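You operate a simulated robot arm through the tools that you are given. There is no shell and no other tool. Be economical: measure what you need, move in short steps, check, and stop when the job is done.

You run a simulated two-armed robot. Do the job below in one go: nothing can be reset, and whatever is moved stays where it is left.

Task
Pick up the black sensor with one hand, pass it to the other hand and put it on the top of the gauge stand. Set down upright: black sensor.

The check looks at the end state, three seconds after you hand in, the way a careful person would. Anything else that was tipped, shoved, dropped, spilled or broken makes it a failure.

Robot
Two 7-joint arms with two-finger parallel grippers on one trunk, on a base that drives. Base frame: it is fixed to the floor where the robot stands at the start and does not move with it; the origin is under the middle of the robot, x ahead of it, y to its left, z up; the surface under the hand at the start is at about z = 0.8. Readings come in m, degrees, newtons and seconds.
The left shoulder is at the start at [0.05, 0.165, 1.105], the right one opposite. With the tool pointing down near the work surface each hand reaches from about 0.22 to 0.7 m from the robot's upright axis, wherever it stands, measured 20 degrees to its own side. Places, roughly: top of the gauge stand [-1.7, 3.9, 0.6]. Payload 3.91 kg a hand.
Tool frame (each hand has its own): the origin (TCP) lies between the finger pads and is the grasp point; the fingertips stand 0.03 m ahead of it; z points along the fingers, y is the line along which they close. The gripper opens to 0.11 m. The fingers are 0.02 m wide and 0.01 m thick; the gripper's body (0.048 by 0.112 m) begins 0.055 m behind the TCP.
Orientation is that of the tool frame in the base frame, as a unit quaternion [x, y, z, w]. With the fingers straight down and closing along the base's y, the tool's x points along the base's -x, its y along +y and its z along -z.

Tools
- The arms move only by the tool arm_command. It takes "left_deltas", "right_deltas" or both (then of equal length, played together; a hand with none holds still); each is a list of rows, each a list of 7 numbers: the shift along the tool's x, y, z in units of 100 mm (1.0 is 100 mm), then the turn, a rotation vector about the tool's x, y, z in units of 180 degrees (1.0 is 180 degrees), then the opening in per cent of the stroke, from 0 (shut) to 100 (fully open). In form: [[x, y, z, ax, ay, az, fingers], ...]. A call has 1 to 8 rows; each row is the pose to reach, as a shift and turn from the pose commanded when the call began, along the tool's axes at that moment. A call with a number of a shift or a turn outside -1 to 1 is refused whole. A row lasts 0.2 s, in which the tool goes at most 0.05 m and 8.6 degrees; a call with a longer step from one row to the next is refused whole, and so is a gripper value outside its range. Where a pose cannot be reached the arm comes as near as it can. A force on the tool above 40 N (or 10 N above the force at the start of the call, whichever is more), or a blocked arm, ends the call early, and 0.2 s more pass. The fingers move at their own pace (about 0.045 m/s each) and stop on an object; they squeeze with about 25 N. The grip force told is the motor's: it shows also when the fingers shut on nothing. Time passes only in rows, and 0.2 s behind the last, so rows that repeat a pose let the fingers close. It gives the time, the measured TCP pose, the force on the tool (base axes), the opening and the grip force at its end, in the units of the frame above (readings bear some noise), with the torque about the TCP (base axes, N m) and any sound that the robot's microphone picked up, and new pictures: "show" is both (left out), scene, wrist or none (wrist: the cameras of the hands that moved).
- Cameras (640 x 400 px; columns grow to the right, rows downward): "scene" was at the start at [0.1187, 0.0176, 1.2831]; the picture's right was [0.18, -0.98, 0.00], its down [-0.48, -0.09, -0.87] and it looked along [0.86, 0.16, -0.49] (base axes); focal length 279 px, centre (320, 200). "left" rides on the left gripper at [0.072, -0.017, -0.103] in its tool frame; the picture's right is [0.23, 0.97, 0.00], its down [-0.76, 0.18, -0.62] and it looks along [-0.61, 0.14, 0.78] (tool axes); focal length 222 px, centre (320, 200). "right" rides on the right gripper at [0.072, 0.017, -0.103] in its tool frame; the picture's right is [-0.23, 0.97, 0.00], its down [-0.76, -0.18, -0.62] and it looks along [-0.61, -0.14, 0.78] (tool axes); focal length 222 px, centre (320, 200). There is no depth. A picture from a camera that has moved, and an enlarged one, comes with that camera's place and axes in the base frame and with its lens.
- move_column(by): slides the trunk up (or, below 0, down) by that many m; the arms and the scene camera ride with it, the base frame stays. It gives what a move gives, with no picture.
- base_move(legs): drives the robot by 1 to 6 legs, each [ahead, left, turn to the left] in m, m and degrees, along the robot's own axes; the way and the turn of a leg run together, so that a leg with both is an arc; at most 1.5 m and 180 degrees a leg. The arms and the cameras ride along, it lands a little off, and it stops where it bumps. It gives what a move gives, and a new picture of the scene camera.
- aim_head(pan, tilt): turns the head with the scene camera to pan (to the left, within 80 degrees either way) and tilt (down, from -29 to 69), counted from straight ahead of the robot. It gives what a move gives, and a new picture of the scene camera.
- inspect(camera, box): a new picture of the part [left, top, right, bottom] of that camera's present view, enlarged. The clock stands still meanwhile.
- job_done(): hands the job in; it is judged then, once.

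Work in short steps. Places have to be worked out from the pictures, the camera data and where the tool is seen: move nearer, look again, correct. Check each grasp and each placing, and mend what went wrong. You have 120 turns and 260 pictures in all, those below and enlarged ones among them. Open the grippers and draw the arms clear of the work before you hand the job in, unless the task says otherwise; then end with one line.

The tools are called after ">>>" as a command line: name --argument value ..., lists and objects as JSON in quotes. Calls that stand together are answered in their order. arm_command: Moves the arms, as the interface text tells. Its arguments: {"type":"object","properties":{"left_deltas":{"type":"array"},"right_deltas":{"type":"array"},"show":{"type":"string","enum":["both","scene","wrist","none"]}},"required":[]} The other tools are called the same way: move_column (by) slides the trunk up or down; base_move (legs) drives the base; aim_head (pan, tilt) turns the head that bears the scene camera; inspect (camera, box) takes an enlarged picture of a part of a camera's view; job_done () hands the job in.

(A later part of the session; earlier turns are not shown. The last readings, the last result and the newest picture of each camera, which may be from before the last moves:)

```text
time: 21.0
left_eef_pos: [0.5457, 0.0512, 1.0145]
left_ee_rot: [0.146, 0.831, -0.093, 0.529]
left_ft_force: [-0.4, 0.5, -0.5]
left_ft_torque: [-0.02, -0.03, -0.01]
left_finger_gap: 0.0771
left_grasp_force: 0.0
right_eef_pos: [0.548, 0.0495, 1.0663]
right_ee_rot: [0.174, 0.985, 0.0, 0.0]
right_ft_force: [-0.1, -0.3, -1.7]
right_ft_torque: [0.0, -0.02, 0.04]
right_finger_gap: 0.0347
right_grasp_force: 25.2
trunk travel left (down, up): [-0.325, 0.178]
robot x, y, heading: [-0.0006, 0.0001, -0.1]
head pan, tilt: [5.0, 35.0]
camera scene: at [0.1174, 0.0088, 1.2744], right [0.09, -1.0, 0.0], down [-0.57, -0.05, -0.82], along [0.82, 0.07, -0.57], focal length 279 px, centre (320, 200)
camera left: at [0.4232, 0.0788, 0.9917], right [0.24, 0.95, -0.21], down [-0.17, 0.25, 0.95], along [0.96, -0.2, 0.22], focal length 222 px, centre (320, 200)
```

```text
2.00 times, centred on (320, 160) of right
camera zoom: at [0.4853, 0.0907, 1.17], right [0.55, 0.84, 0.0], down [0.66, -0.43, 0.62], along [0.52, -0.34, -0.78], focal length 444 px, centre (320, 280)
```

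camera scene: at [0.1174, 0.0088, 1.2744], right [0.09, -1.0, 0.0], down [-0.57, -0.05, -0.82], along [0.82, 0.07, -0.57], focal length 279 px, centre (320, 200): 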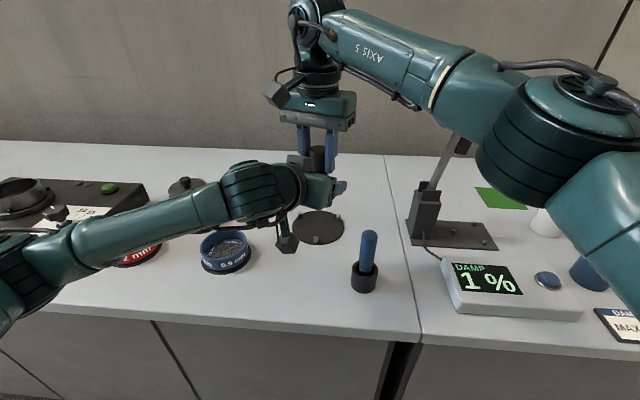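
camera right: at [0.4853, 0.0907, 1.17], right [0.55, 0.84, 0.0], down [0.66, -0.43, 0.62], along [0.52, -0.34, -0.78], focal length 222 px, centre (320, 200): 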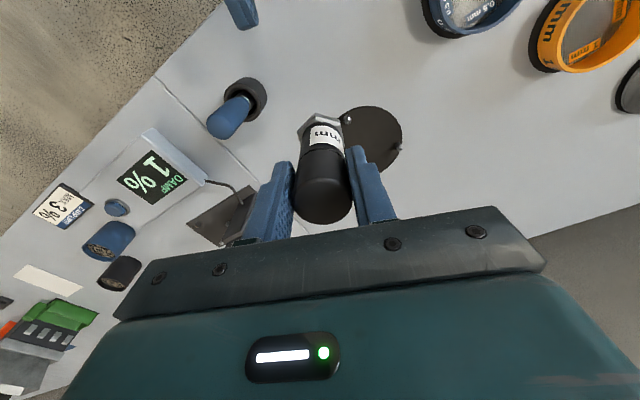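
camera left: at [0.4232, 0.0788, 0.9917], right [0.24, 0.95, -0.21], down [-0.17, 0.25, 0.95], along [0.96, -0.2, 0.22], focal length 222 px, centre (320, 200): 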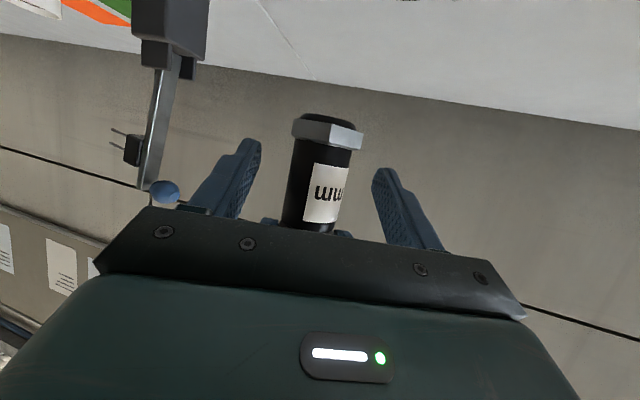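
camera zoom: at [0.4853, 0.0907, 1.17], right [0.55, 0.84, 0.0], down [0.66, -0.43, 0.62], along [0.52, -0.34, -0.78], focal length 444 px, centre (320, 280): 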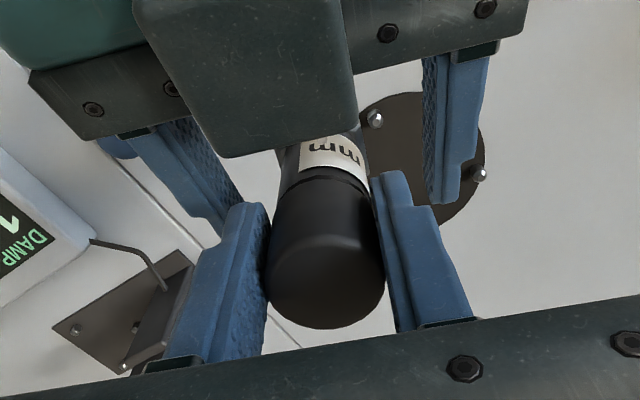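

The left fingers straddle the label part of the body at about the right height and no force shows. Close the left fingers.

>>> arm_command --left_deltas '[[0, 0, 0, 0, 0, 0, 50], [0, 0, 0, 0, 0, 0, 30], [0, 0, 0, 0, 0, 0, 10], [0, 0, 0, 0, 0, 0, 5], [0, 0, 0, 0, 0, 0, 5]]' --show "wrist"

```text
time: 22.2
left_eef_pos: [0.5451, 0.0512, 1.0134]
left_ee_rot: [0.147, 0.83, -0.094, 0.529]
left_ft_force: [-1.5, -7.8, -0.1]
left_ft_torque: [-0.05, 0.0, -0.08]
left_finger_gap: 0.0365
left_grasp_force: 24.9
right_eef_pos: [0.5477, 0.0497, 1.0673]
right_ee_rot: [0.174, 0.985, 0.001, 0.0]
right_ft_force: [1.6, 7.2, -0.2]
right_ft_torque: [0.44, -0.05, 0.06]
right_finger_gap: 0.0345
right_grasp_force: 24.9
trunk travel left (down, up): [-0.325, 0.178]
robot x, y, heading: [-0.004, -0.0006, -0.1]
head pan, tilt: [5.0, 35.0]
camera left: at [0.4227, 0.0782, 0.9917], right [0.24, 0.95, -0.21], down [-0.17, 0.25, 0.95], along [0.96, -0.2, 0.22], focal length 222 px, centre (320, 200)
```

left: 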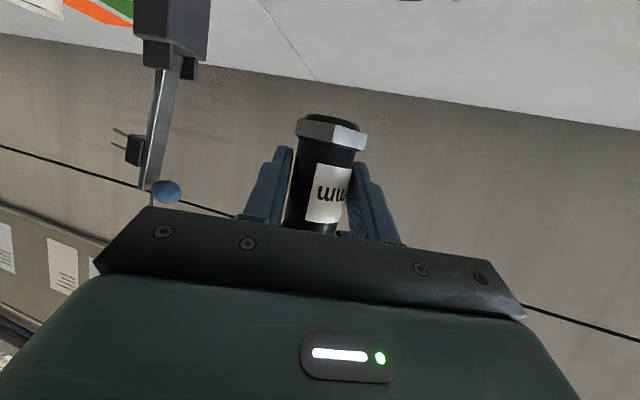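

Both hands hold; a side force of about 8 N says the left hand is a millimetre or two off. I shift it -1.5 mm to relax before releasing the right.

>>> arm_command --left_deltas '[[0, -0.015, 0, 0, 0, 0, 5], [0, -0.015, 0, 0, 0, 0, 5]]' --show "none"

```text
time: 22.8
left_eef_pos: [0.5455, 0.0505, 1.0125]
left_ee_rot: [0.145, 0.83, -0.093, 0.53]
left_ft_force: [0.1, -6.3, 0.6]
left_ft_torque: [-0.1, -0.04, -0.05]
left_finger_gap: 0.0365
left_grasp_force: 25.1
right_eef_pos: [0.5478, 0.0492, 1.0673]
right_ee_rot: [0.173, 0.985, 0.0, 0.0]
right_ft_force: [-0.7, 5.4, 0.2]
right_ft_torque: [0.42, 0.04, 0.04]
right_finger_gap: 0.0347
right_grasp_force: 24.5
trunk travel left (down, up): [-0.325, 0.178]
robot x, y, heading: [-0.001, 0.0024, 0.0]
head pan, tilt: [5.0, 35.0]
```

Still a mild 6 N; a further 3 mm should about cancel it.

>>> arm_command --left_deltas '[[0, -0.03, 0, 0, 0, 0, 5], [0, -0.03, 0, 0, 0, 0, 5]]' --show "none"

```text
time: 23.4
left_eef_pos: [0.5449, 0.0498, 1.0131]
left_ee_rot: [0.145, 0.831, -0.091, 0.53]
left_ft_force: [4.6, 2.6, 0.1]
left_ft_torque: [-0.14, 0.05, 0.02]
left_finger_gap: 0.0362
left_grasp_force: 25.0
right_eef_pos: [0.5482, 0.0489, 1.0663]
right_ee_rot: [0.174, 0.985, -0.002, -0.001]
right_ft_force: [-4.3, -2.3, -2.3]
right_ft_torque: [0.02, 0.21, 0.01]
right_finger_gap: 0.0342
right_grasp_force: 25.5
trunk travel left (down, up): [-0.325, 0.178]
robot x, y, heading: [-0.0005, 0.0007, 0.0]
head pan, tilt: [5.0, 35.0]
```

Forces have settled. I open the right fingers.

>>> arm_command --right_deltas '[[0, 0, 0, 0, 0, 0, 40], [0, 0, 0, 0, 0, 0, 60], [0, 0, 0, 0, 0, 0, 70], [0, 0, 0, 0, 0, 0, 70]]'

```text
time: 24.4
left_eef_pos: [0.5442, 0.0495, 1.0123]
left_ee_rot: [0.145, 0.831, -0.092, 0.529]
left_ft_force: [0.0, 0.4, 0.2]
left_ft_torque: [0.0, -0.01, -0.04]
left_finger_gap: 0.0363
left_grasp_force: 25.0
right_eef_pos: [0.5471, 0.0491, 1.0676]
right_ee_rot: [0.173, 0.985, 0.0, 0.0]
right_ft_force: [-0.3, -0.3, -1.3]
right_ft_torque: [-0.02, -0.01, -0.04]
right_finger_gap: 0.0768
right_grasp_force: 0.0
trunk travel left (down, up): [-0.325, 0.178]
robot x, y, heading: [0.0047, -0.0036, 0.4]
head pan, tilt: [5.0, 35.0]
camera scene: at [0.1175, 0.0088, 1.2744], right [0.09, -1.0, 0.0], down [-0.57, -0.05, -0.82], along [0.82, 0.07, -0.57], focal length 279 px, centre (320, 200)
camera right: at [0.4854, 0.0907, 1.17], right [0.55, 0.84, 0.0], down [0.66, -0.43, 0.62], along [0.52, -0.34, -0.78], focal length 222 px, centre (320, 200)
```

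scene: 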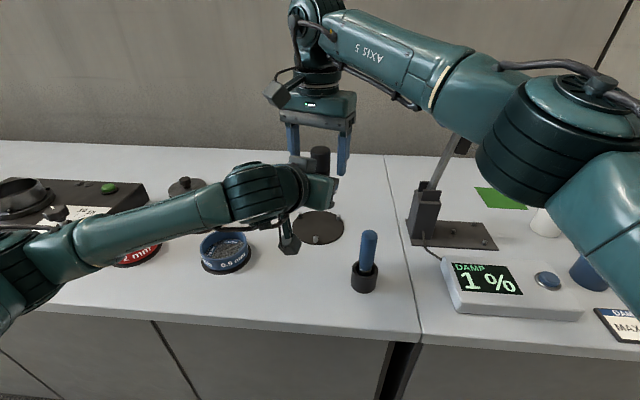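
right: 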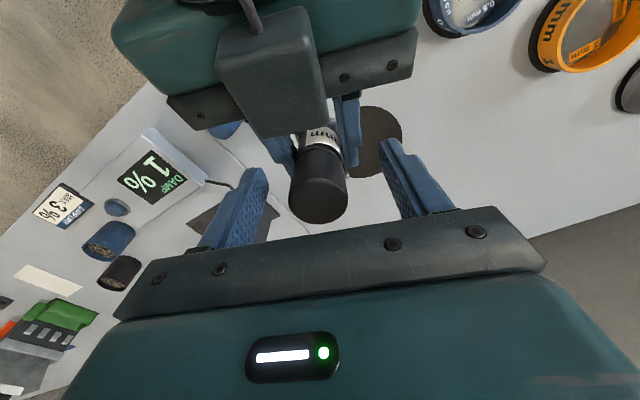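

The left hand now holds the sensor alone. I part the hands vertically: right up 6 cm, left down 4 cm.

>>> arm_command --right_deltas '[[0, 0, -0.2, 0, 0, 0, 70], [0, 0, -0.4, 0, 0, 0, 70], [0, 0, -0.6, 0, 0, 0, 70], [0, 0, -0.6, 0, 0, 0, 70]]' --left_deltas '[[0.12, 0, 0.056, 0, 0, 0, 5], [0.24, 0, 0.113, 0, 0, 0, 5], [0.36, 0, 0.17, 0, 0, 0, 5], [0.36, 0, 0.17, 0, 0, 0, 5]]'

```text
time: 25.4
left_eef_pos: [0.5445, 0.0484, 0.9717]
left_ee_rot: [0.146, 0.831, -0.094, 0.529]
left_ft_force: [0.1, -1.0, -0.4]
left_ft_torque: [0.01, 0.02, -0.05]
left_finger_gap: 0.0362
left_grasp_force: 25.0
right_eef_pos: [0.5476, 0.0477, 1.1262]
right_ee_rot: [0.173, 0.985, 0.0, 0.0]
right_ft_force: [-0.4, -0.3, -0.2]
right_ft_torque: [0.0, 0.02, 0.03]
right_finger_gap: 0.077
right_grasp_force: 0.0
trunk travel left (down, up): [-0.325, 0.178]
robot x, y, heading: [-0.004, -0.0005, 0.2]
head pan, tilt: [5.0, 35.0]
camera scene: at [0.1175, 0.0087, 1.2744], right [0.09, -1.0, 0.0], down [-0.57, -0.05, -0.82], along [0.82, 0.07, -0.57], focal length 279 px, centre (320, 200)
camera right: at [0.4846, 0.0895, 1.2293], right [0.55, 0.84, 0.0], down [0.66, -0.43, 0.62], along [0.52, -0.34, -0.78], focal length 222 px, centre (320, 200)
camera left: at [0.4212, 0.0746, 0.9505], right [0.24, 0.95, -0.21], down [-0.17, 0.25, 0.95], along [0.96, -0.19, 0.22], focal length 222 px, centre (320, 200)
```

scene: 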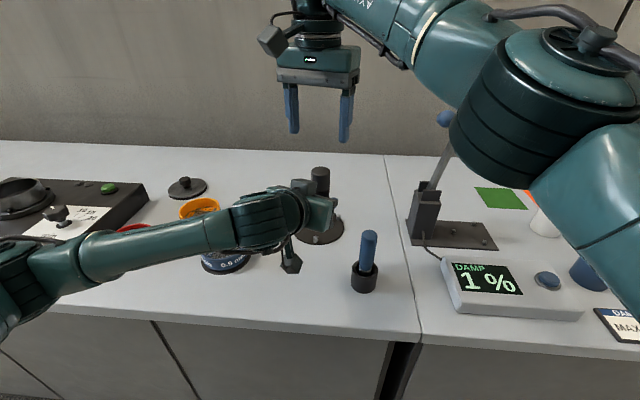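
right: 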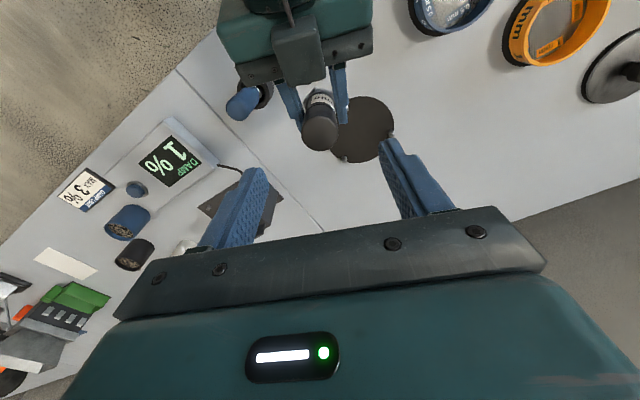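
left: 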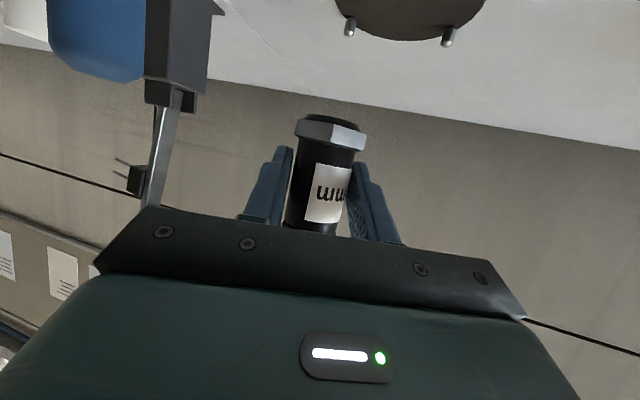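

Clear. I swing the right hand back to its own side and lift the left with the sensor a bit, in two calls.

>>> arm_command --right_deltas '[[0.05, -0.25, 0, 0, 0, 0, 70], [0.1, -0.5, 0, 0, 0, 0, 70], [0.15, -0.75, 0, 0, 0, 0, 70], [0.2, -1.0, 0, 0, 0, 0, 70]]' --left_deltas '[[-0.18, 0, -0.085, 0, 0, 0, 5], [-0.36, 0, -0.17, 0, 0, 0, 5], [-0.54, 0, -0.255, 0, 0, 0, 5], [-0.725, 0, -0.34, 0, 0, 0, 5]]' --show "none"

>>> arm_command --right_deltas '[[0.15, -0.25, 0, 0, 0, -0.028, 40], [0.3, -0.5, 0, 0, 0, -0.056, 20], [0.45, -0.75, 0, 0, 0, -0.084, 10], [0.6, -1.0, 0, 0, 0, -0.111, 10]]' --show "scene"

```text
time: 26.4
left_eef_pos: [0.5431, 0.047, 1.0542]
left_ee_rot: [0.146, 0.831, -0.093, 0.529]
left_ft_force: [-0.6, -0.8, -0.3]
left_ft_torque: [0.03, 0.01, -0.01]
left_finger_gap: 0.0361
left_grasp_force: 25.2
right_eef_pos: [0.4968, -0.0391, 1.1288]
right_ee_rot: [0.173, 0.985, 0.001, 0.0]
right_ft_force: [-0.6, -1.0, -0.3]
right_ft_torque: [-0.04, 0.03, -0.01]
right_finger_gap: 0.0774
right_grasp_force: 0.1
trunk travel left (down, up): [-0.325, 0.178]
robot x, y, heading: [0.0029, 0.0022, 0.1]
head pan, tilt: [5.0, 35.0]
```

```text
time: 27.4
left_eef_pos: [0.5417, 0.0471, 1.0541]
left_ee_rot: [0.145, 0.831, -0.092, 0.529]
left_ft_force: [0.4, 0.4, -0.8]
left_ft_torque: [-0.02, 0.03, 0.0]
left_finger_gap: 0.0361
left_grasp_force: 25.1
right_eef_pos: [0.4068, -0.1135, 1.1269]
right_ee_rot: [-0.001, 1.0, 0.0, 0.0]
right_ft_force: [0.1, 0.0, 0.3]
right_ft_torque: [0.03, 0.03, 0.01]
right_finger_gap: 0.0108
right_grasp_force: 0.1
trunk travel left (down, up): [-0.325, 0.178]
robot x, y, heading: [0.0035, -0.0002, -0.1]
head pan, tilt: [5.0, 35.0]
camera scene: at [0.1172, 0.0085, 1.2745], right [0.09, -1.0, 0.0], down [-0.57, -0.05, -0.82], along [0.82, 0.07, -0.57], focal length 279 px, centre (320, 200)
```

scene: 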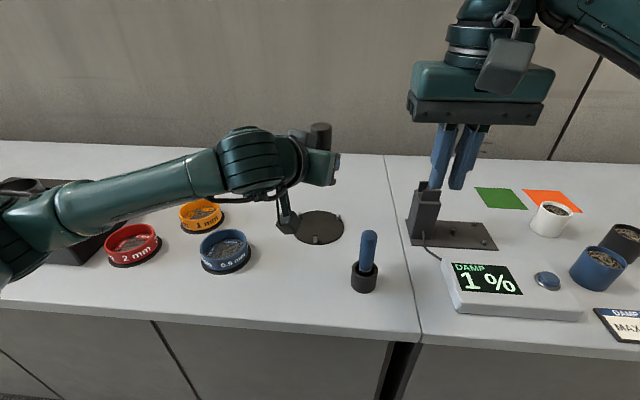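

Both hands are clear. I drive: back 0.7 m from the bench, turn left 90°, go ahead 1.3 m, then look.

>>> base_move --legs '[[-0.7, 0, 0], [0, 0, 90], [1.3, 0, 0]]'

>>> aim_head --pan 20 --tilt 20

```text
time: 41.1
left_eef_pos: [-0.7273, 1.8207, 1.0542]
left_ee_rot: [-0.481, 0.693, 0.306, 0.442]
left_ft_force: [-0.6, 0.5, -0.6]
left_ft_torque: [-0.02, -0.01, -0.04]
left_finger_gap: 0.0363
left_grasp_force: 25.7
right_eef_pos: [-0.5675, 1.6823, 1.1272]
right_ee_rot: [-0.703, 0.711, 0.0, 0.0]
right_ft_force: [-0.9, -0.3, -0.2]
right_ft_torque: [0.0, 0.04, 0.0]
right_finger_gap: 0.0111
right_grasp_force: 0.0
trunk travel left (down, up): [-0.325, 0.178]
robot x, y, heading: [-0.6817, 1.2774, 89.3]
head pan, tilt: [5.0, 35.0]
camera scene: at [-0.6914, 1.3952, 1.2744], right [1.0, 0.08, 0.0], down [0.04, -0.57, -0.82], along [-0.06, 0.82, -0.57], focal length 279 px, centre (320, 200)
```

scene: 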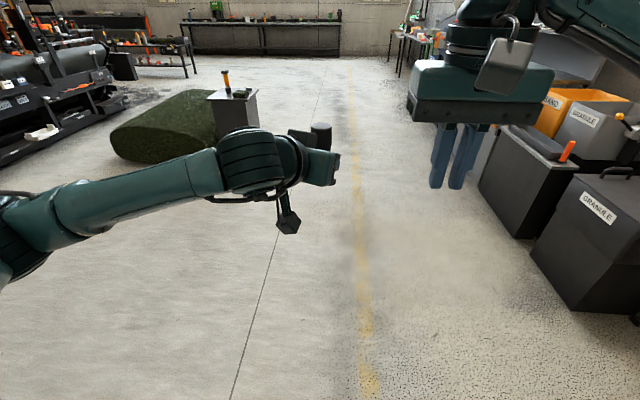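

```text
time: 41.9
left_eef_pos: [-0.7264, 1.8207, 1.0525]
left_ee_rot: [-0.48, 0.693, 0.306, 0.442]
left_ft_force: [-1.2, 0.2, -1.7]
left_ft_torque: [-0.03, -0.01, -0.01]
left_finger_gap: 0.0361
left_grasp_force: 25.2
right_eef_pos: [-0.5677, 1.6826, 1.1279]
right_ee_rot: [-0.703, 0.711, 0.0, 0.0]
right_ft_force: [-0.3, -0.5, -0.2]
right_ft_torque: [0.01, -0.02, 0.01]
right_finger_gap: 0.0111
right_grasp_force: 0.0
trunk travel left (down, up): [-0.325, 0.178]
robot x, y, heading: [-0.6834, 1.2763, 89.3]
head pan, tilt: [20.0, 20.0]
camera scene: at [-0.7155, 1.3951, 1.2982], right [0.94, 0.33, 0.0], down [0.11, -0.32, -0.94], along [-0.31, 0.89, -0.34], focal length 279 px, centre (320, 200)
```

scene: 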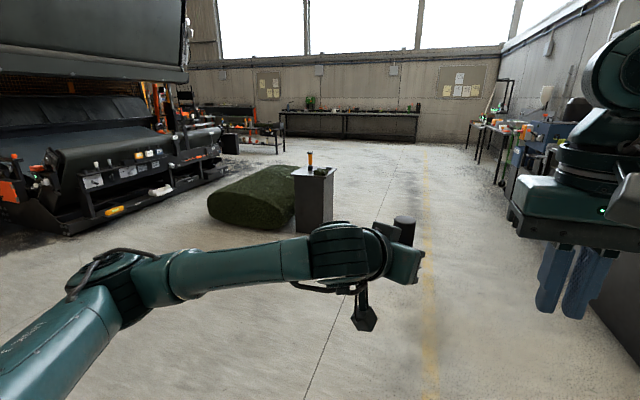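

The stand is beside the turf roll and free on its +x side. I drive ahead 1.4 m, then look closely at its top.

>>> base_move --legs '[[1.4, 0.0, 0]]'

>>> aim_head --pan 40 --tilt 30

```text
time: 48.9
left_eef_pos: [-0.6812, 3.226, 1.0532]
left_ee_rot: [-0.473, 0.699, 0.301, 0.445]
left_ft_force: [-0.1, -0.4, -1.2]
left_ft_torque: [-0.03, 0.0, -0.02]
left_finger_gap: 0.0362
left_grasp_force: 24.8
right_eef_pos: [-0.5258, 3.0843, 1.1281]
right_ee_rot: [-0.694, 0.72, 0.001, 0.001]
right_ft_force: [-0.1, 0.1, -0.5]
right_ft_torque: [-0.01, -0.01, -0.01]
right_finger_gap: 0.0108
right_grasp_force: 0.0
trunk travel left (down, up): [-0.325, 0.178]
robot x, y, heading: [-0.6528, 2.6797, 87.9]
head pan, tilt: [20.0, 20.0]
camera scene: at [-0.6804, 2.7996, 1.2983], right [0.95, 0.31, 0.0], down [0.11, -0.33, -0.94], along [-0.29, 0.89, -0.34], focal length 279 px, centre (320, 200)
```

scene: 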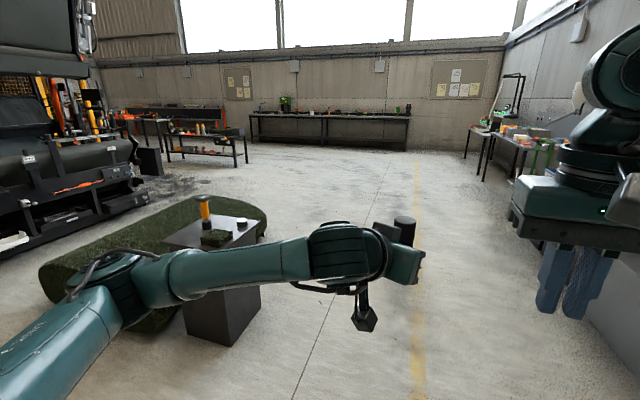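

```text
time: 49.7
left_eef_pos: [-0.6819, 3.2249, 1.054]
left_ee_rot: [-0.472, 0.699, 0.301, 0.445]
left_ft_force: [-0.2, 0.3, -0.9]
left_ft_torque: [-0.02, 0.01, -0.01]
left_finger_gap: 0.0363
left_grasp_force: 24.4
right_eef_pos: [-0.5256, 3.0837, 1.1279]
right_ee_rot: [-0.694, 0.72, 0.0, 0.001]
right_ft_force: [0.2, 0.5, 0.0]
right_ft_torque: [0.02, 0.04, 0.0]
right_finger_gap: 0.0112
right_grasp_force: 0.1
trunk travel left (down, up): [-0.325, 0.178]
robot x, y, heading: [-0.6533, 2.6801, 88.2]
head pan, tilt: [40.0, 30.0]
camera scene: at [-0.7073, 2.7822, 1.2823], right [0.79, 0.62, 0.0], down [0.31, -0.39, -0.87], along [-0.53, 0.68, -0.5], focal length 279 px, centre (320, 200)
```

scene: 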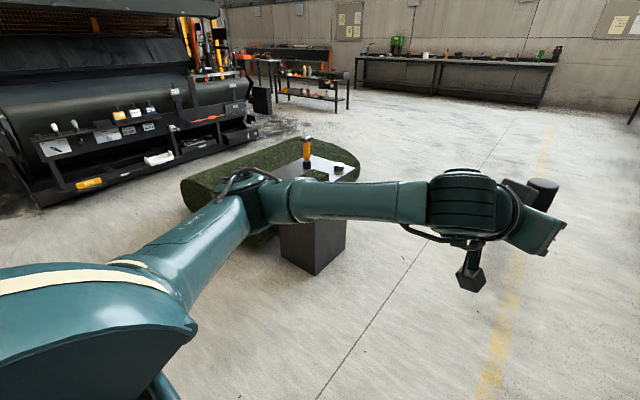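

Next I drive to about (-0.62, 3.88) and turn to face the stand (heading 180°), staying over 0.9 m from it.

>>> base_move --legs '[[1.2, 0.0, 0], [0, 0, 92]]'

>>> aim_head --pan 0 --tilt 35

```text
time: 59.6
left_eef_pos: [-1.1647, 3.8614, 1.0522]
left_ee_rot: [0.827, -0.163, -0.527, -0.104]
left_ft_force: [-0.7, -0.1, -1.2]
left_ft_torque: [-0.02, 0.0, -0.01]
left_finger_gap: 0.0363
left_grasp_force: 25.4
right_eef_pos: [-1.0208, 4.0167, 1.1275]
right_ee_rot: [1.0, -0.021, 0.0, 0.0]
right_ft_force: [-0.2, 1.0, 0.5]
right_ft_torque: [0.01, 0.0, -0.01]
right_finger_gap: 0.0109
right_grasp_force: 0.0
trunk travel left (down, up): [-0.325, 0.178]
robot x, y, heading: [-0.6159, 3.886, 177.7]
head pan, tilt: [40.0, 30.0]
camera scene: at [-0.7192, 3.8335, 1.2822], right [-0.61, 0.79, 0.0], down [0.4, 0.31, -0.87], along [-0.69, -0.53, -0.5], focal length 279 px, centre (320, 200)
```

scene: 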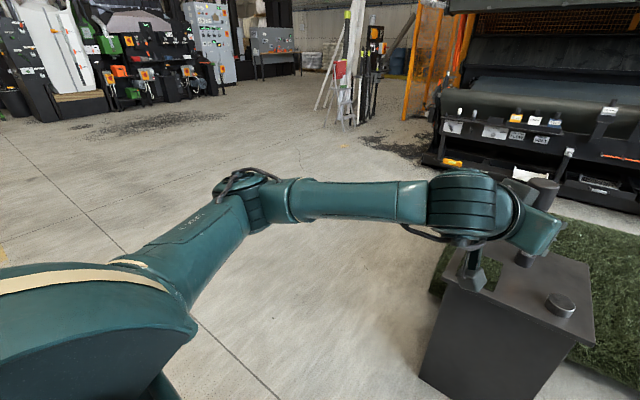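

```text
time: 60.7
left_eef_pos: [-1.1631, 3.862, 1.0535]
left_ee_rot: [0.828, -0.163, -0.527, -0.103]
left_ft_force: [-0.1, 0.0, -1.1]
left_ft_torque: [-0.01, 0.0, -0.01]
left_finger_gap: 0.0361
left_grasp_force: 24.3
right_eef_pos: [-1.0208, 4.0158, 1.1288]
right_ee_rot: [1.0, -0.021, 0.0, 0.0]
right_ft_force: [0.4, 0.4, 0.5]
right_ft_torque: [0.01, -0.03, 0.02]
right_finger_gap: 0.011
right_grasp_force: 0.1
trunk travel left (down, up): [-0.325, 0.178]
robot x, y, heading: [-0.6175, 3.8856, 177.7]
head pan, tilt: [0.0, 35.0]
camera scene: at [-0.7356, 3.8923, 1.2744], right [0.04, 1.0, 0.0], down [0.57, -0.02, -0.82], along [-0.82, 0.03, -0.57], focal length 279 px, centre (320, 200)
```

scene: 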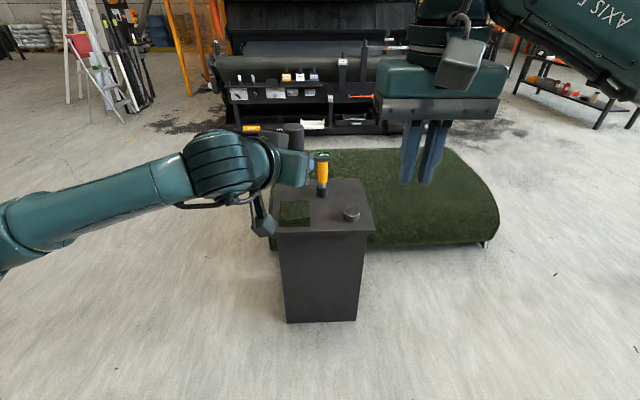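

The stand top spans about x -1.87…-1.50, y 3.755…4.12, with a turf block, yellow gauge and a black puck. I enlarge it.

>>> inspect --camera "scene" --box '[240, 140, 400, 250]'

>>> inspect --camera "left" --box '[0, 0, 640, 400]'

>>> inspect --camera "right" --box '[0, 0, 640, 400]'

```text
3.64 times, centred on (320, 195) of scene
camera zoom: at [-0.7356, 3.8923, 1.2744], right [0.04, 1.0, 0.0], down [0.57, -0.02, -0.82], along [-0.82, 0.03, -0.57], focal length 1016 px, centre (320, 218)
```

zoom: 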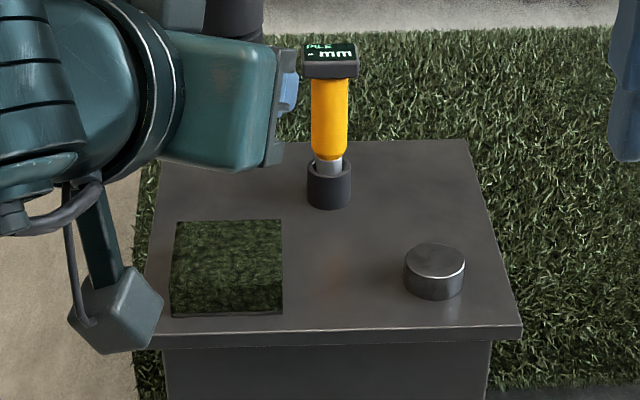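

```text
1.00 times, centred on (320, 200) of left (not enlarged: the box is as wide or as high as the picture)
camera zoom: at [-1.0422, 3.8304, 1.0325], right [-0.28, -0.94, -0.21], down [0.16, -0.26, 0.95], along [-0.95, 0.23, 0.22], focal length 222 px, centre (320, 200)
```

zoom: 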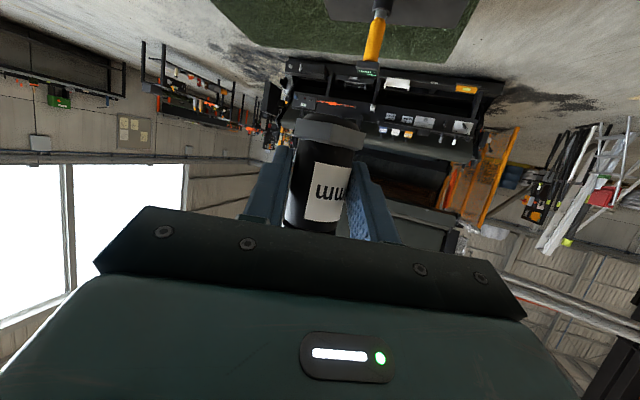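

```text
1.00 times, centred on (320, 200) of right (not enlarged: the box is as wide or as high as the picture)
camera zoom: at [-0.9494, 3.9973, 1.2305], right [-0.27, -0.96, 0.0], down [-0.75, 0.21, 0.62], along [-0.6, 0.17, -0.78], focal length 222 px, centre (320, 200)
```

zoom: 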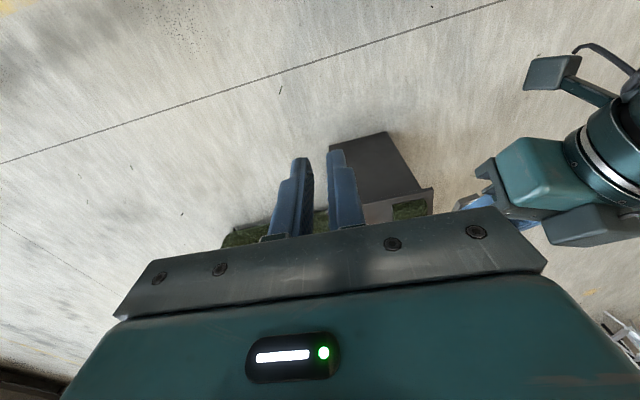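

There's a free gap about 0.127 m wide between turf block and puck, centre near (-1.55, 3.948), close to the front edge. That lets the wrist camera hang outside the stand. I turn 22° so the left hand points straight along -x, then shift to a stand-off in front of the spot.

>>> base_move --legs '[[0, 0, 22], [0.178, -0.37, 0]]'

>>> aim_head --pan -10 --tilt 45

```text
time: 65.6
left_eef_pos: [-1.4087, 3.954, 1.0537]
left_ee_rot: [0.843, -0.006, -0.537, -0.004]
left_ft_force: [-0.3, 0.3, -1.8]
left_ft_torque: [0.03, -0.04, 0.01]
left_finger_gap: 0.0359
left_grasp_force: 25.0
right_eef_pos: [-1.333, 4.1499, 1.1279]
right_ee_rot: [0.986, 0.166, 0.0, 0.0]
right_ft_force: [-0.1, 0.1, 0.3]
right_ft_torque: [0.0, 0.0, 0.0]
right_finger_gap: 0.0111
right_grasp_force: 0.1
trunk travel left (down, up): [-0.325, 0.178]
robot x, y, heading: [-0.9123, 4.1797, -160.6]
head pan, tilt: [0.0, 35.0]
camera scene: at [-1.0217, 4.1395, 1.2744], right [-0.33, 0.94, 0.0], down [0.54, 0.19, -0.82], along [-0.77, -0.27, -0.57], focal length 279 px, centre (320, 200)
```

scene: 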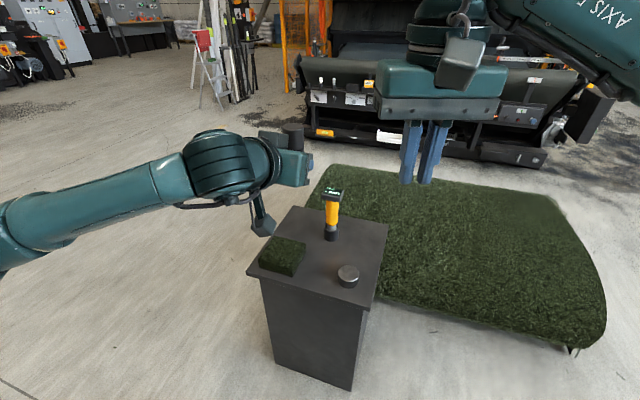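

```text
time: 66.3
left_eef_pos: [-1.4093, 3.9526, 1.0538]
left_ee_rot: [0.844, -0.006, -0.537, -0.004]
left_ft_force: [1.3, 0.9, -1.7]
left_ft_torque: [0.01, 0.02, 0.02]
left_finger_gap: 0.0361
left_grasp_force: 25.2
right_eef_pos: [-1.3335, 4.1492, 1.1266]
right_ee_rot: [0.986, 0.166, 0.0, 0.001]
right_ft_force: [0.6, 0.4, -0.7]
right_ft_torque: [0.0, 0.01, 0.0]
right_finger_gap: 0.0112
right_grasp_force: 0.1
trunk travel left (down, up): [-0.325, 0.178]
robot x, y, heading: [-0.9114, 4.1734, -160.8]
head pan, tilt: [-10.0, 45.0]
camera scene: at [-1.0187, 4.1553, 1.2597], right [-0.16, 0.99, 0.0], down [0.7, 0.11, -0.71], along [-0.7, -0.11, -0.71], focal length 279 px, centre (320, 200)
```

scene: 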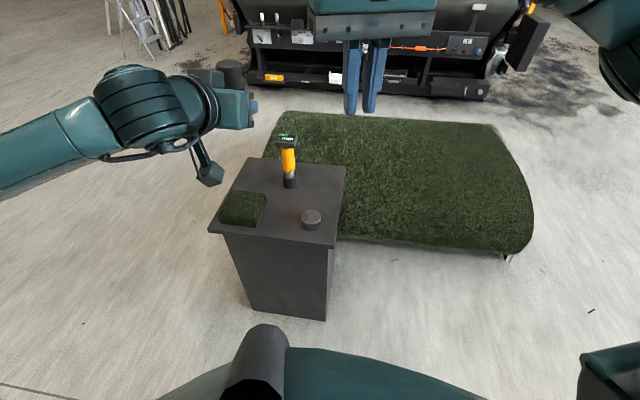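

Landed well: left TCP at (-1.409, 3.953). I measure the stand more closely from here.

>>> inspect --camera "scene" --box '[190, 120, 370, 250]'

```text
3.08 times, centred on (280, 185) of scene
camera zoom: at [-1.0187, 4.1553, 1.2597], right [-0.16, 0.99, 0.0], down [0.7, 0.11, -0.71], along [-0.7, -0.11, -0.71], focal length 860 px, centre (443, 246)
```

zoom: 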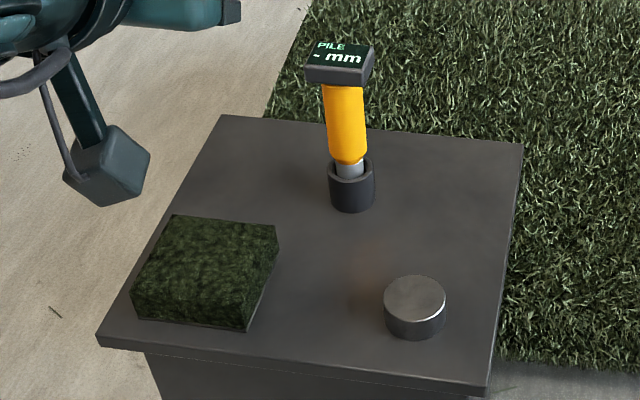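

With the stand's front edge at x≈-1.487, the turf's right edge at y≈3.884 and the puck's left edge at y≈4.01, the spot is (-1.548, 3.947). I lower the trunk 0.32 m here, still in front of the stand.

>>> move_column --by -0.32

>>> aim_head --pan -5 --tilt 35

```text
time: 69.5
left_eef_pos: [-1.4083, 3.9546, 0.734]
left_ee_rot: [0.843, -0.005, -0.538, -0.003]
left_ft_force: [0.4, 0.1, -1.7]
left_ft_torque: [-0.01, 0.0, -0.02]
left_finger_gap: 0.0362
left_grasp_force: 25.0
right_eef_pos: [-1.3336, 4.1504, 0.8082]
right_ee_rot: [0.986, 0.165, 0.0, 0.0]
right_ft_force: [0.1, 0.1, 0.5]
right_ft_torque: [-0.01, -0.02, -0.01]
right_finger_gap: 0.011
right_grasp_force: 0.1
trunk travel left (down, up): [-0.005, 0.498]
robot x, y, heading: [-0.9101, 4.1784, -161.0]
head pan, tilt: [-10.0, 45.0]
```

```text
time: 70.2
left_eef_pos: [-1.408, 3.9529, 0.7344]
left_ee_rot: [0.843, -0.006, -0.537, -0.004]
left_ft_force: [0.6, -0.2, -1.2]
left_ft_torque: [0.0, -0.01, -0.02]
left_finger_gap: 0.0361
left_grasp_force: 25.4
right_eef_pos: [-1.3332, 4.1502, 0.8078]
right_ee_rot: [0.986, 0.165, -0.001, 0.0]
right_ft_force: [-0.4, 0.9, -0.6]
right_ft_torque: [-0.01, 0.03, 0.0]
right_finger_gap: 0.011
right_grasp_force: 0.1
trunk travel left (down, up): [-0.005, 0.498]
robot x, y, heading: [-0.9081, 4.1749, -160.7]
head pan, tilt: [-5.0, 35.0]
camera scene: at [-1.0238, 4.1468, 0.9544], right [-0.24, 0.97, 0.0], down [0.56, 0.14, -0.82], along [-0.79, -0.2, -0.57], focal length 279 px, centre (320, 200)
```

scene: 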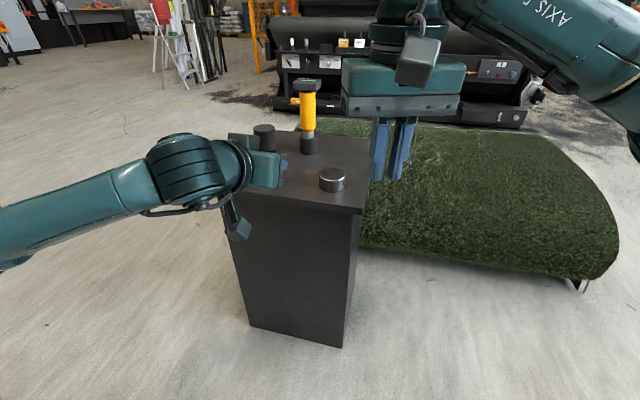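

I advance the left hand level by 70 mm toward the spot, with the sensor's foot about 0.09 m above the stand.

>>> arm_command --left_deltas '[[-0.1, 0.02, 0.21, 0, 0, 0, 5], [-0.2, 0.04, 0.42, 0, 0, 0, 5], [-0.3, 0.07, 0.634, 0, 0, 0, 5], [-0.3, 0.07, 0.634, 0, 0, 0, 5]]' --show "none"

```text
time: 71.2
left_eef_pos: [-1.4811, 3.9473, 0.7338]
left_ee_rot: [0.843, -0.006, -0.537, -0.004]
left_ft_force: [0.7, -0.3, -2.2]
left_ft_torque: [-0.01, 0.01, 0.0]
left_finger_gap: 0.036
left_grasp_force: 24.6
right_eef_pos: [-1.3344, 4.1509, 0.8084]
right_ee_rot: [0.986, 0.166, 0.0, 0.0]
right_ft_force: [0.9, 0.5, 0.9]
right_ft_torque: [-0.02, 0.0, -0.01]
right_finger_gap: 0.011
right_grasp_force: 0.2
trunk travel left (down, up): [-0.005, 0.498]
robot x, y, heading: [-0.9114, 4.1818, -160.5]
head pan, tilt: [-5.0, 35.0]
```

In reach. I advance the last 64 mm and come down to TCP z≈0.694, then look.

>>> arm_command --left_deltas '[[-0.1, 0, 0.2, 0, 0, 0, 5], [-0.2, 0, 0.42, 0, 0, 0, 5], [-0.27, 0, 0.579, 0, 0, 0, 5], [-0.09, 0, 0.66, 0, 0, 0, 5], [0.09, 0, 0.747, 0, 0, 0, 5], [0.09, 0, 0.747, 0, 0, 0, 5]]'

>>> inspect --camera "scene" --box '[200, 100, 380, 230]'

```text
time: 72.6
left_eef_pos: [-1.5424, 3.9501, 0.6945]
left_ee_rot: [0.844, -0.006, -0.537, -0.004]
left_ft_force: [0.5, -0.9, -2.0]
left_ft_torque: [-0.04, -0.01, -0.02]
left_finger_gap: 0.036
left_grasp_force: 25.3
right_eef_pos: [-1.3329, 4.1498, 0.8079]
right_ee_rot: [0.986, 0.166, 0.0, 0.0]
right_ft_force: [-0.4, -1.1, -0.4]
right_ft_torque: [-0.01, 0.0, 0.0]
right_finger_gap: 0.0109
right_grasp_force: 0.1
trunk travel left (down, up): [-0.005, 0.498]
robot x, y, heading: [-0.9091, 4.1783, -161.2]
head pan, tilt: [-5.0, 35.0]
camera scene: at [-1.0238, 4.1467, 0.9544], right [-0.24, 0.97, 0.0], down [0.56, 0.14, -0.82], along [-0.79, -0.2, -0.57], focal length 279 px, centre (320, 200)
camera left: at [-1.4176, 3.9655, 0.6729], right [0.08, -0.97, -0.21], down [0.24, -0.18, 0.95], along [-0.97, -0.13, 0.22], focal length 222 px, centre (320, 200)
```

scene: 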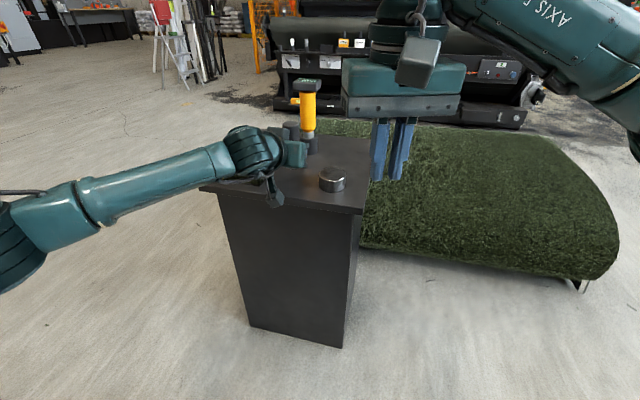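
left: 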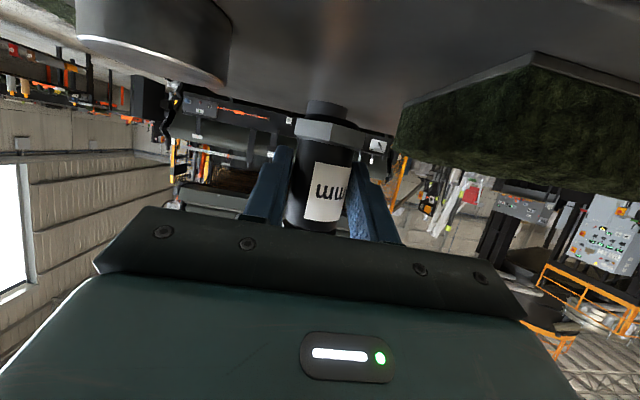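

```text
3.08 times, centred on (290, 165) of scene
camera zoom: at [-1.0238, 4.1467, 0.9544], right [-0.24, 0.97, 0.0], down [0.56, 0.14, -0.82], along [-0.79, -0.2, -0.57], focal length 860 px, centre (412, 308)
```

zoom: 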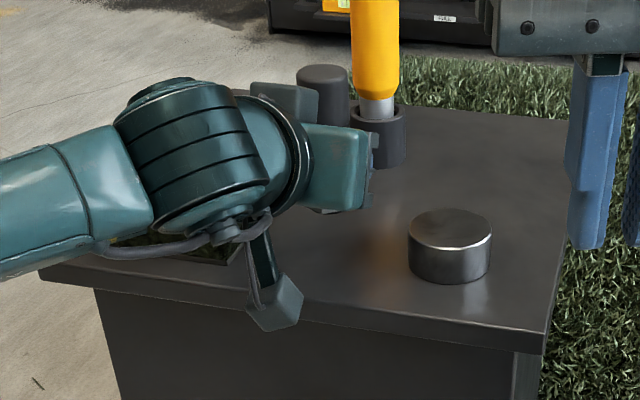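

The sensor hangs midway between puck and turf block, and the camera box is outside the front edge. I lower 45 mm to just above the expected contact (TCP z≈0.639).

>>> arm_command --left_deltas '[[0.09, 0, 0.042, 0, 0, 0, 5], [0.18, 0, 0.084, 0, 0, 0, 5], [0.27, 0, 0.126, 0, 0, 0, 5], [0.36, 0, 0.168, 0, 0, 0, 5], [0.407, 0, 0.19, 0, 0, 0, 5], [0.407, 0, 0.19, 0, 0, 0, 5]]'

>>> inspect --camera "scene" --box '[200, 100, 380, 230]'

```text
time: 74.0
left_eef_pos: [-1.5437, 3.9479, 0.6532]
left_ee_rot: [0.842, -0.006, -0.54, -0.003]
left_ft_force: [-2.4, -4.0, 18.3]
left_ft_torque: [-0.12, 0.33, 0.06]
left_finger_gap: 0.0369
left_grasp_force: 24.9
right_eef_pos: [-1.3324, 4.1499, 0.8084]
right_ee_rot: [0.986, 0.166, -0.001, 0.0]
right_ft_force: [0.3, -0.4, 0.3]
right_ft_torque: [0.02, -0.03, -0.02]
right_finger_gap: 0.0108
right_grasp_force: 0.1
trunk travel left (down, up): [-0.005, 0.498]
robot x, y, heading: [-0.909, 4.1775, -160.8]
head pan, tilt: [-5.0, 35.0]
camera scene: at [-1.0226, 4.147, 0.9548], right [-0.24, 0.97, 0.0], down [0.55, 0.14, -0.82], along [-0.8, -0.2, -0.57], focal length 279 px, centre (320, 200)
camera left: at [-1.4188, 3.9637, 0.6305], right [0.08, -0.98, -0.21], down [0.25, -0.18, 0.95], along [-0.97, -0.13, 0.23], focal length 222 px, centre (320, 200)
```

scene: 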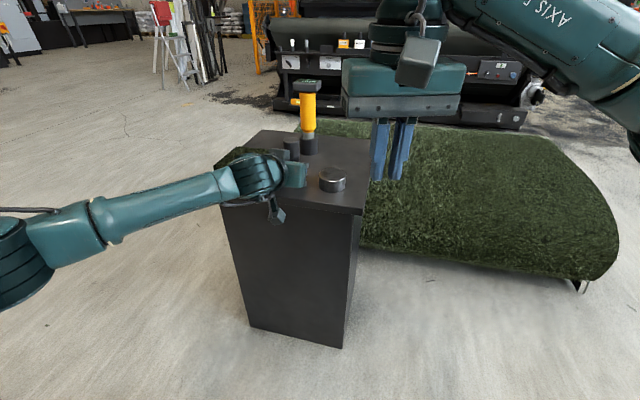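
left: 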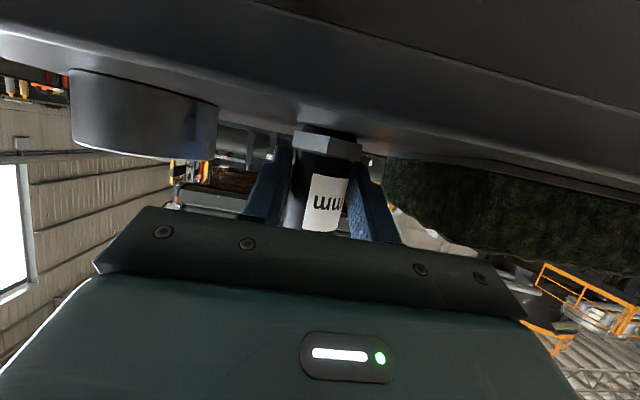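

```text
3.08 times, centred on (290, 165) of scene
camera zoom: at [-1.0226, 4.147, 0.9548], right [-0.24, 0.97, 0.0], down [0.55, 0.14, -0.82], along [-0.8, -0.2, -0.57], focal length 860 px, centre (412, 308)
```

zoom: 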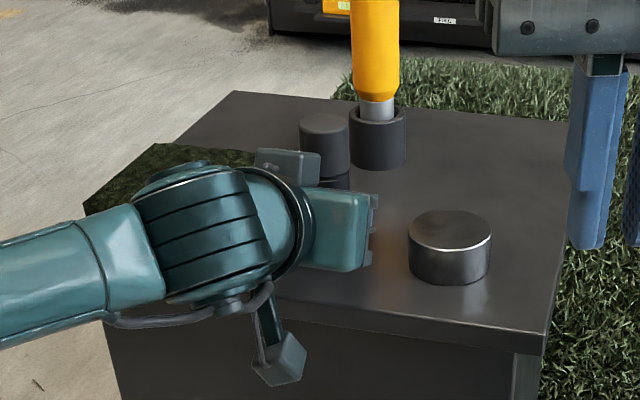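

Contact already: 18 N upward at TCP z 0.653, with torque pointing to the sensor's foot. I check the foot from the left camera.

>>> inspect --camera "left" --box '[230, 80, 430, 205]'

>>> inspect --camera "scene" --box '[260, 120, 330, 170]'

```text
3.20 times, centred on (330, 142) of left
camera zoom: at [-1.4188, 3.9637, 0.6305], right [0.08, -0.98, -0.21], down [0.25, -0.18, 0.95], along [-0.97, -0.13, 0.23], focal length 711 px, centre (288, 384)
```

zoom: 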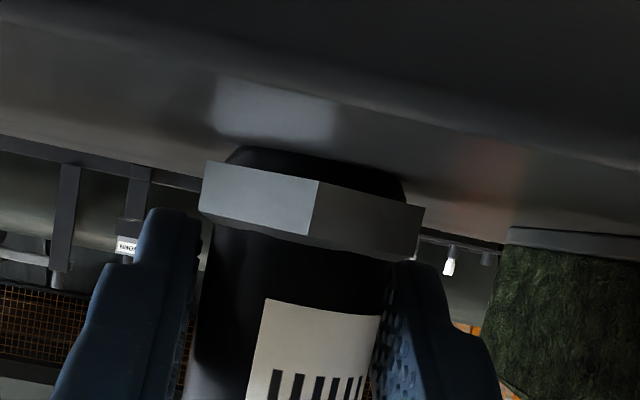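

```text
8.00 times, centred on (295, 145) of scene
camera zoom: at [-1.0226, 4.147, 0.9548], right [-0.24, 0.97, 0.0], down [0.55, 0.14, -0.82], along [-0.8, -0.2, -0.57], focal length 2235 px, centre (520, 640)
```

zoom: 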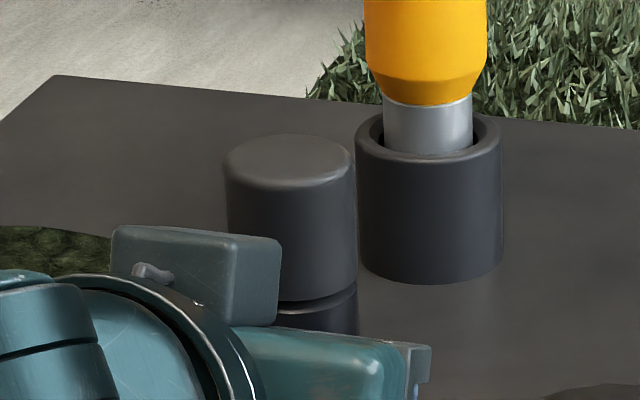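

The foot rests flat on the stand's top and the sensor looks upright. I ease up 2.5 mm to relax the press before opening.

>>> arm_command --left_deltas '[[-0.023, 0, -0.01, 0, 0, 0, 5], [-0.023, 0, -0.01, 0, 0, 0, 5]]' --show "none"

```text
time: 74.6
left_eef_pos: [-1.5431, 3.9491, 0.6526]
left_ee_rot: [0.843, -0.006, -0.537, -0.003]
left_ft_force: [-2.3, -5.0, 13.5]
left_ft_torque: [-0.15, 0.45, 0.18]
left_finger_gap: 0.0363
left_grasp_force: 25.2
right_eef_pos: [-1.3326, 4.1505, 0.8072]
right_ee_rot: [0.986, 0.166, 0.0, 0.0]
right_ft_force: [0.8, 0.4, -0.4]
right_ft_torque: [0.02, 0.01, 0.0]
right_finger_gap: 0.0111
right_grasp_force: 0.0
trunk travel left (down, up): [-0.005, 0.498]
robot x, y, heading: [-0.9103, 4.1805, -160.9]
head pan, tilt: [-5.0, 35.0]
```

>>> arm_command --left_deltas '[[-0.016, 0, -0.007, 0, 0, 0, 5], [-0.016, 0, -0.007, 0, 0, 0, 5]]' --show "none"

```text
time: 75.2
left_eef_pos: [-1.5419, 3.9498, 0.6534]
left_ee_rot: [0.844, -0.006, -0.537, -0.004]
left_ft_force: [-1.8, 0.4, 4.4]
left_ft_torque: [0.03, 0.24, 0.0]
left_finger_gap: 0.0364
left_grasp_force: 25.0
right_eef_pos: [-1.3336, 4.1515, 0.8074]
right_ee_rot: [0.986, 0.166, 0.0, 0.001]
right_ft_force: [-0.5, 0.3, 0.3]
right_ft_torque: [-0.03, -0.03, -0.01]
right_finger_gap: 0.0109
right_grasp_force: 0.1
trunk travel left (down, up): [-0.005, 0.498]
robot x, y, heading: [-0.9071, 4.1783, -160.7]
head pan, tilt: [-5.0, 35.0]
```

Only 4 N of light contact remains, so the sensor is standing on its foot. I open the fingers to about 65 mm, which still clears the neighbours.

>>> arm_command --left_deltas '[[0, 0, 0, 0, 0, 0, 40], [0, 0, 0, 0, 0, 0, 50], [0, 0, 0, 0, 0, 0, 60], [0, 0, 0, 0, 0, 0, 60]]'

>>> inspect --camera "scene" --box '[230, 100, 370, 210]'

```text
time: 76.2
left_eef_pos: [-1.5422, 3.949, 0.6534]
left_ee_rot: [0.843, -0.005, -0.537, -0.003]
left_ft_force: [-0.4, 0.1, 0.8]
left_ft_torque: [0.0, 0.03, -0.04]
left_finger_gap: 0.0661
left_grasp_force: 0.0
right_eef_pos: [-1.3328, 4.1498, 0.8087]
right_ee_rot: [0.986, 0.166, 0.0, 0.0]
right_ft_force: [0.9, -0.3, 1.3]
right_ft_torque: [-0.02, 0.03, -0.01]
right_finger_gap: 0.0111
right_grasp_force: 0.0
trunk travel left (down, up): [-0.005, 0.498]
robot x, y, heading: [-0.9122, 4.1766, -161.0]
head pan, tilt: [-5.0, 35.0]
camera scene: at [-1.0237, 4.1468, 0.9545], right [-0.24, 0.97, 0.0], down [0.56, 0.14, -0.82], along [-0.79, -0.2, -0.57], focal length 279 px, centre (320, 200)
camera left: at [-1.4182, 3.964, 0.6327], right [0.08, -0.97, -0.21], down [0.24, -0.18, 0.95], along [-0.97, -0.13, 0.22], focal length 222 px, centre (320, 200)
```

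scene: 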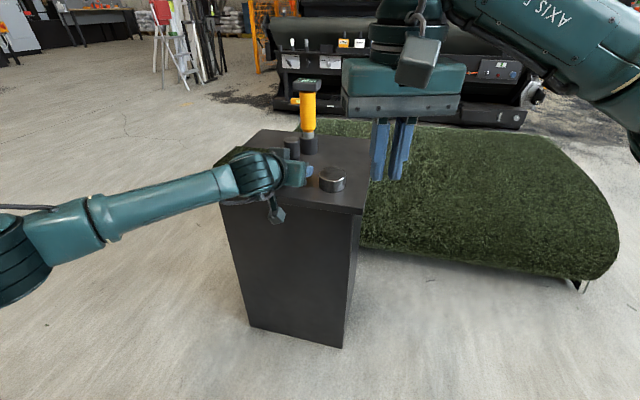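
left: 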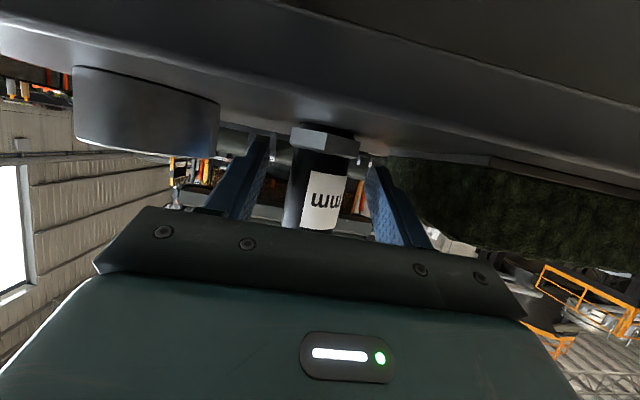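

```text
3.64 times, centred on (300, 155) of scene
camera zoom: at [-1.0237, 4.1468, 0.9545], right [-0.24, 0.97, 0.0], down [0.56, 0.14, -0.82], along [-0.79, -0.2, -0.57], focal length 1016 px, centre (393, 364)
```

zoom: 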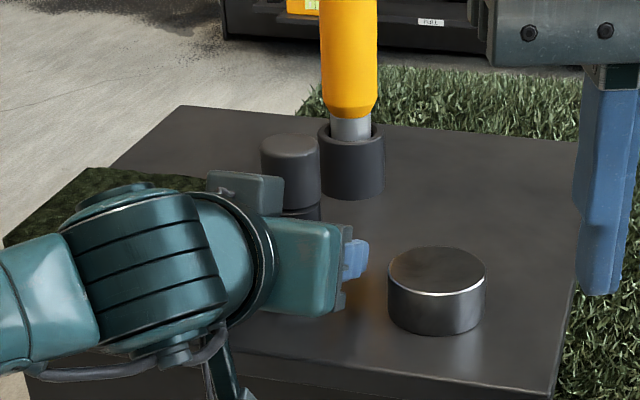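

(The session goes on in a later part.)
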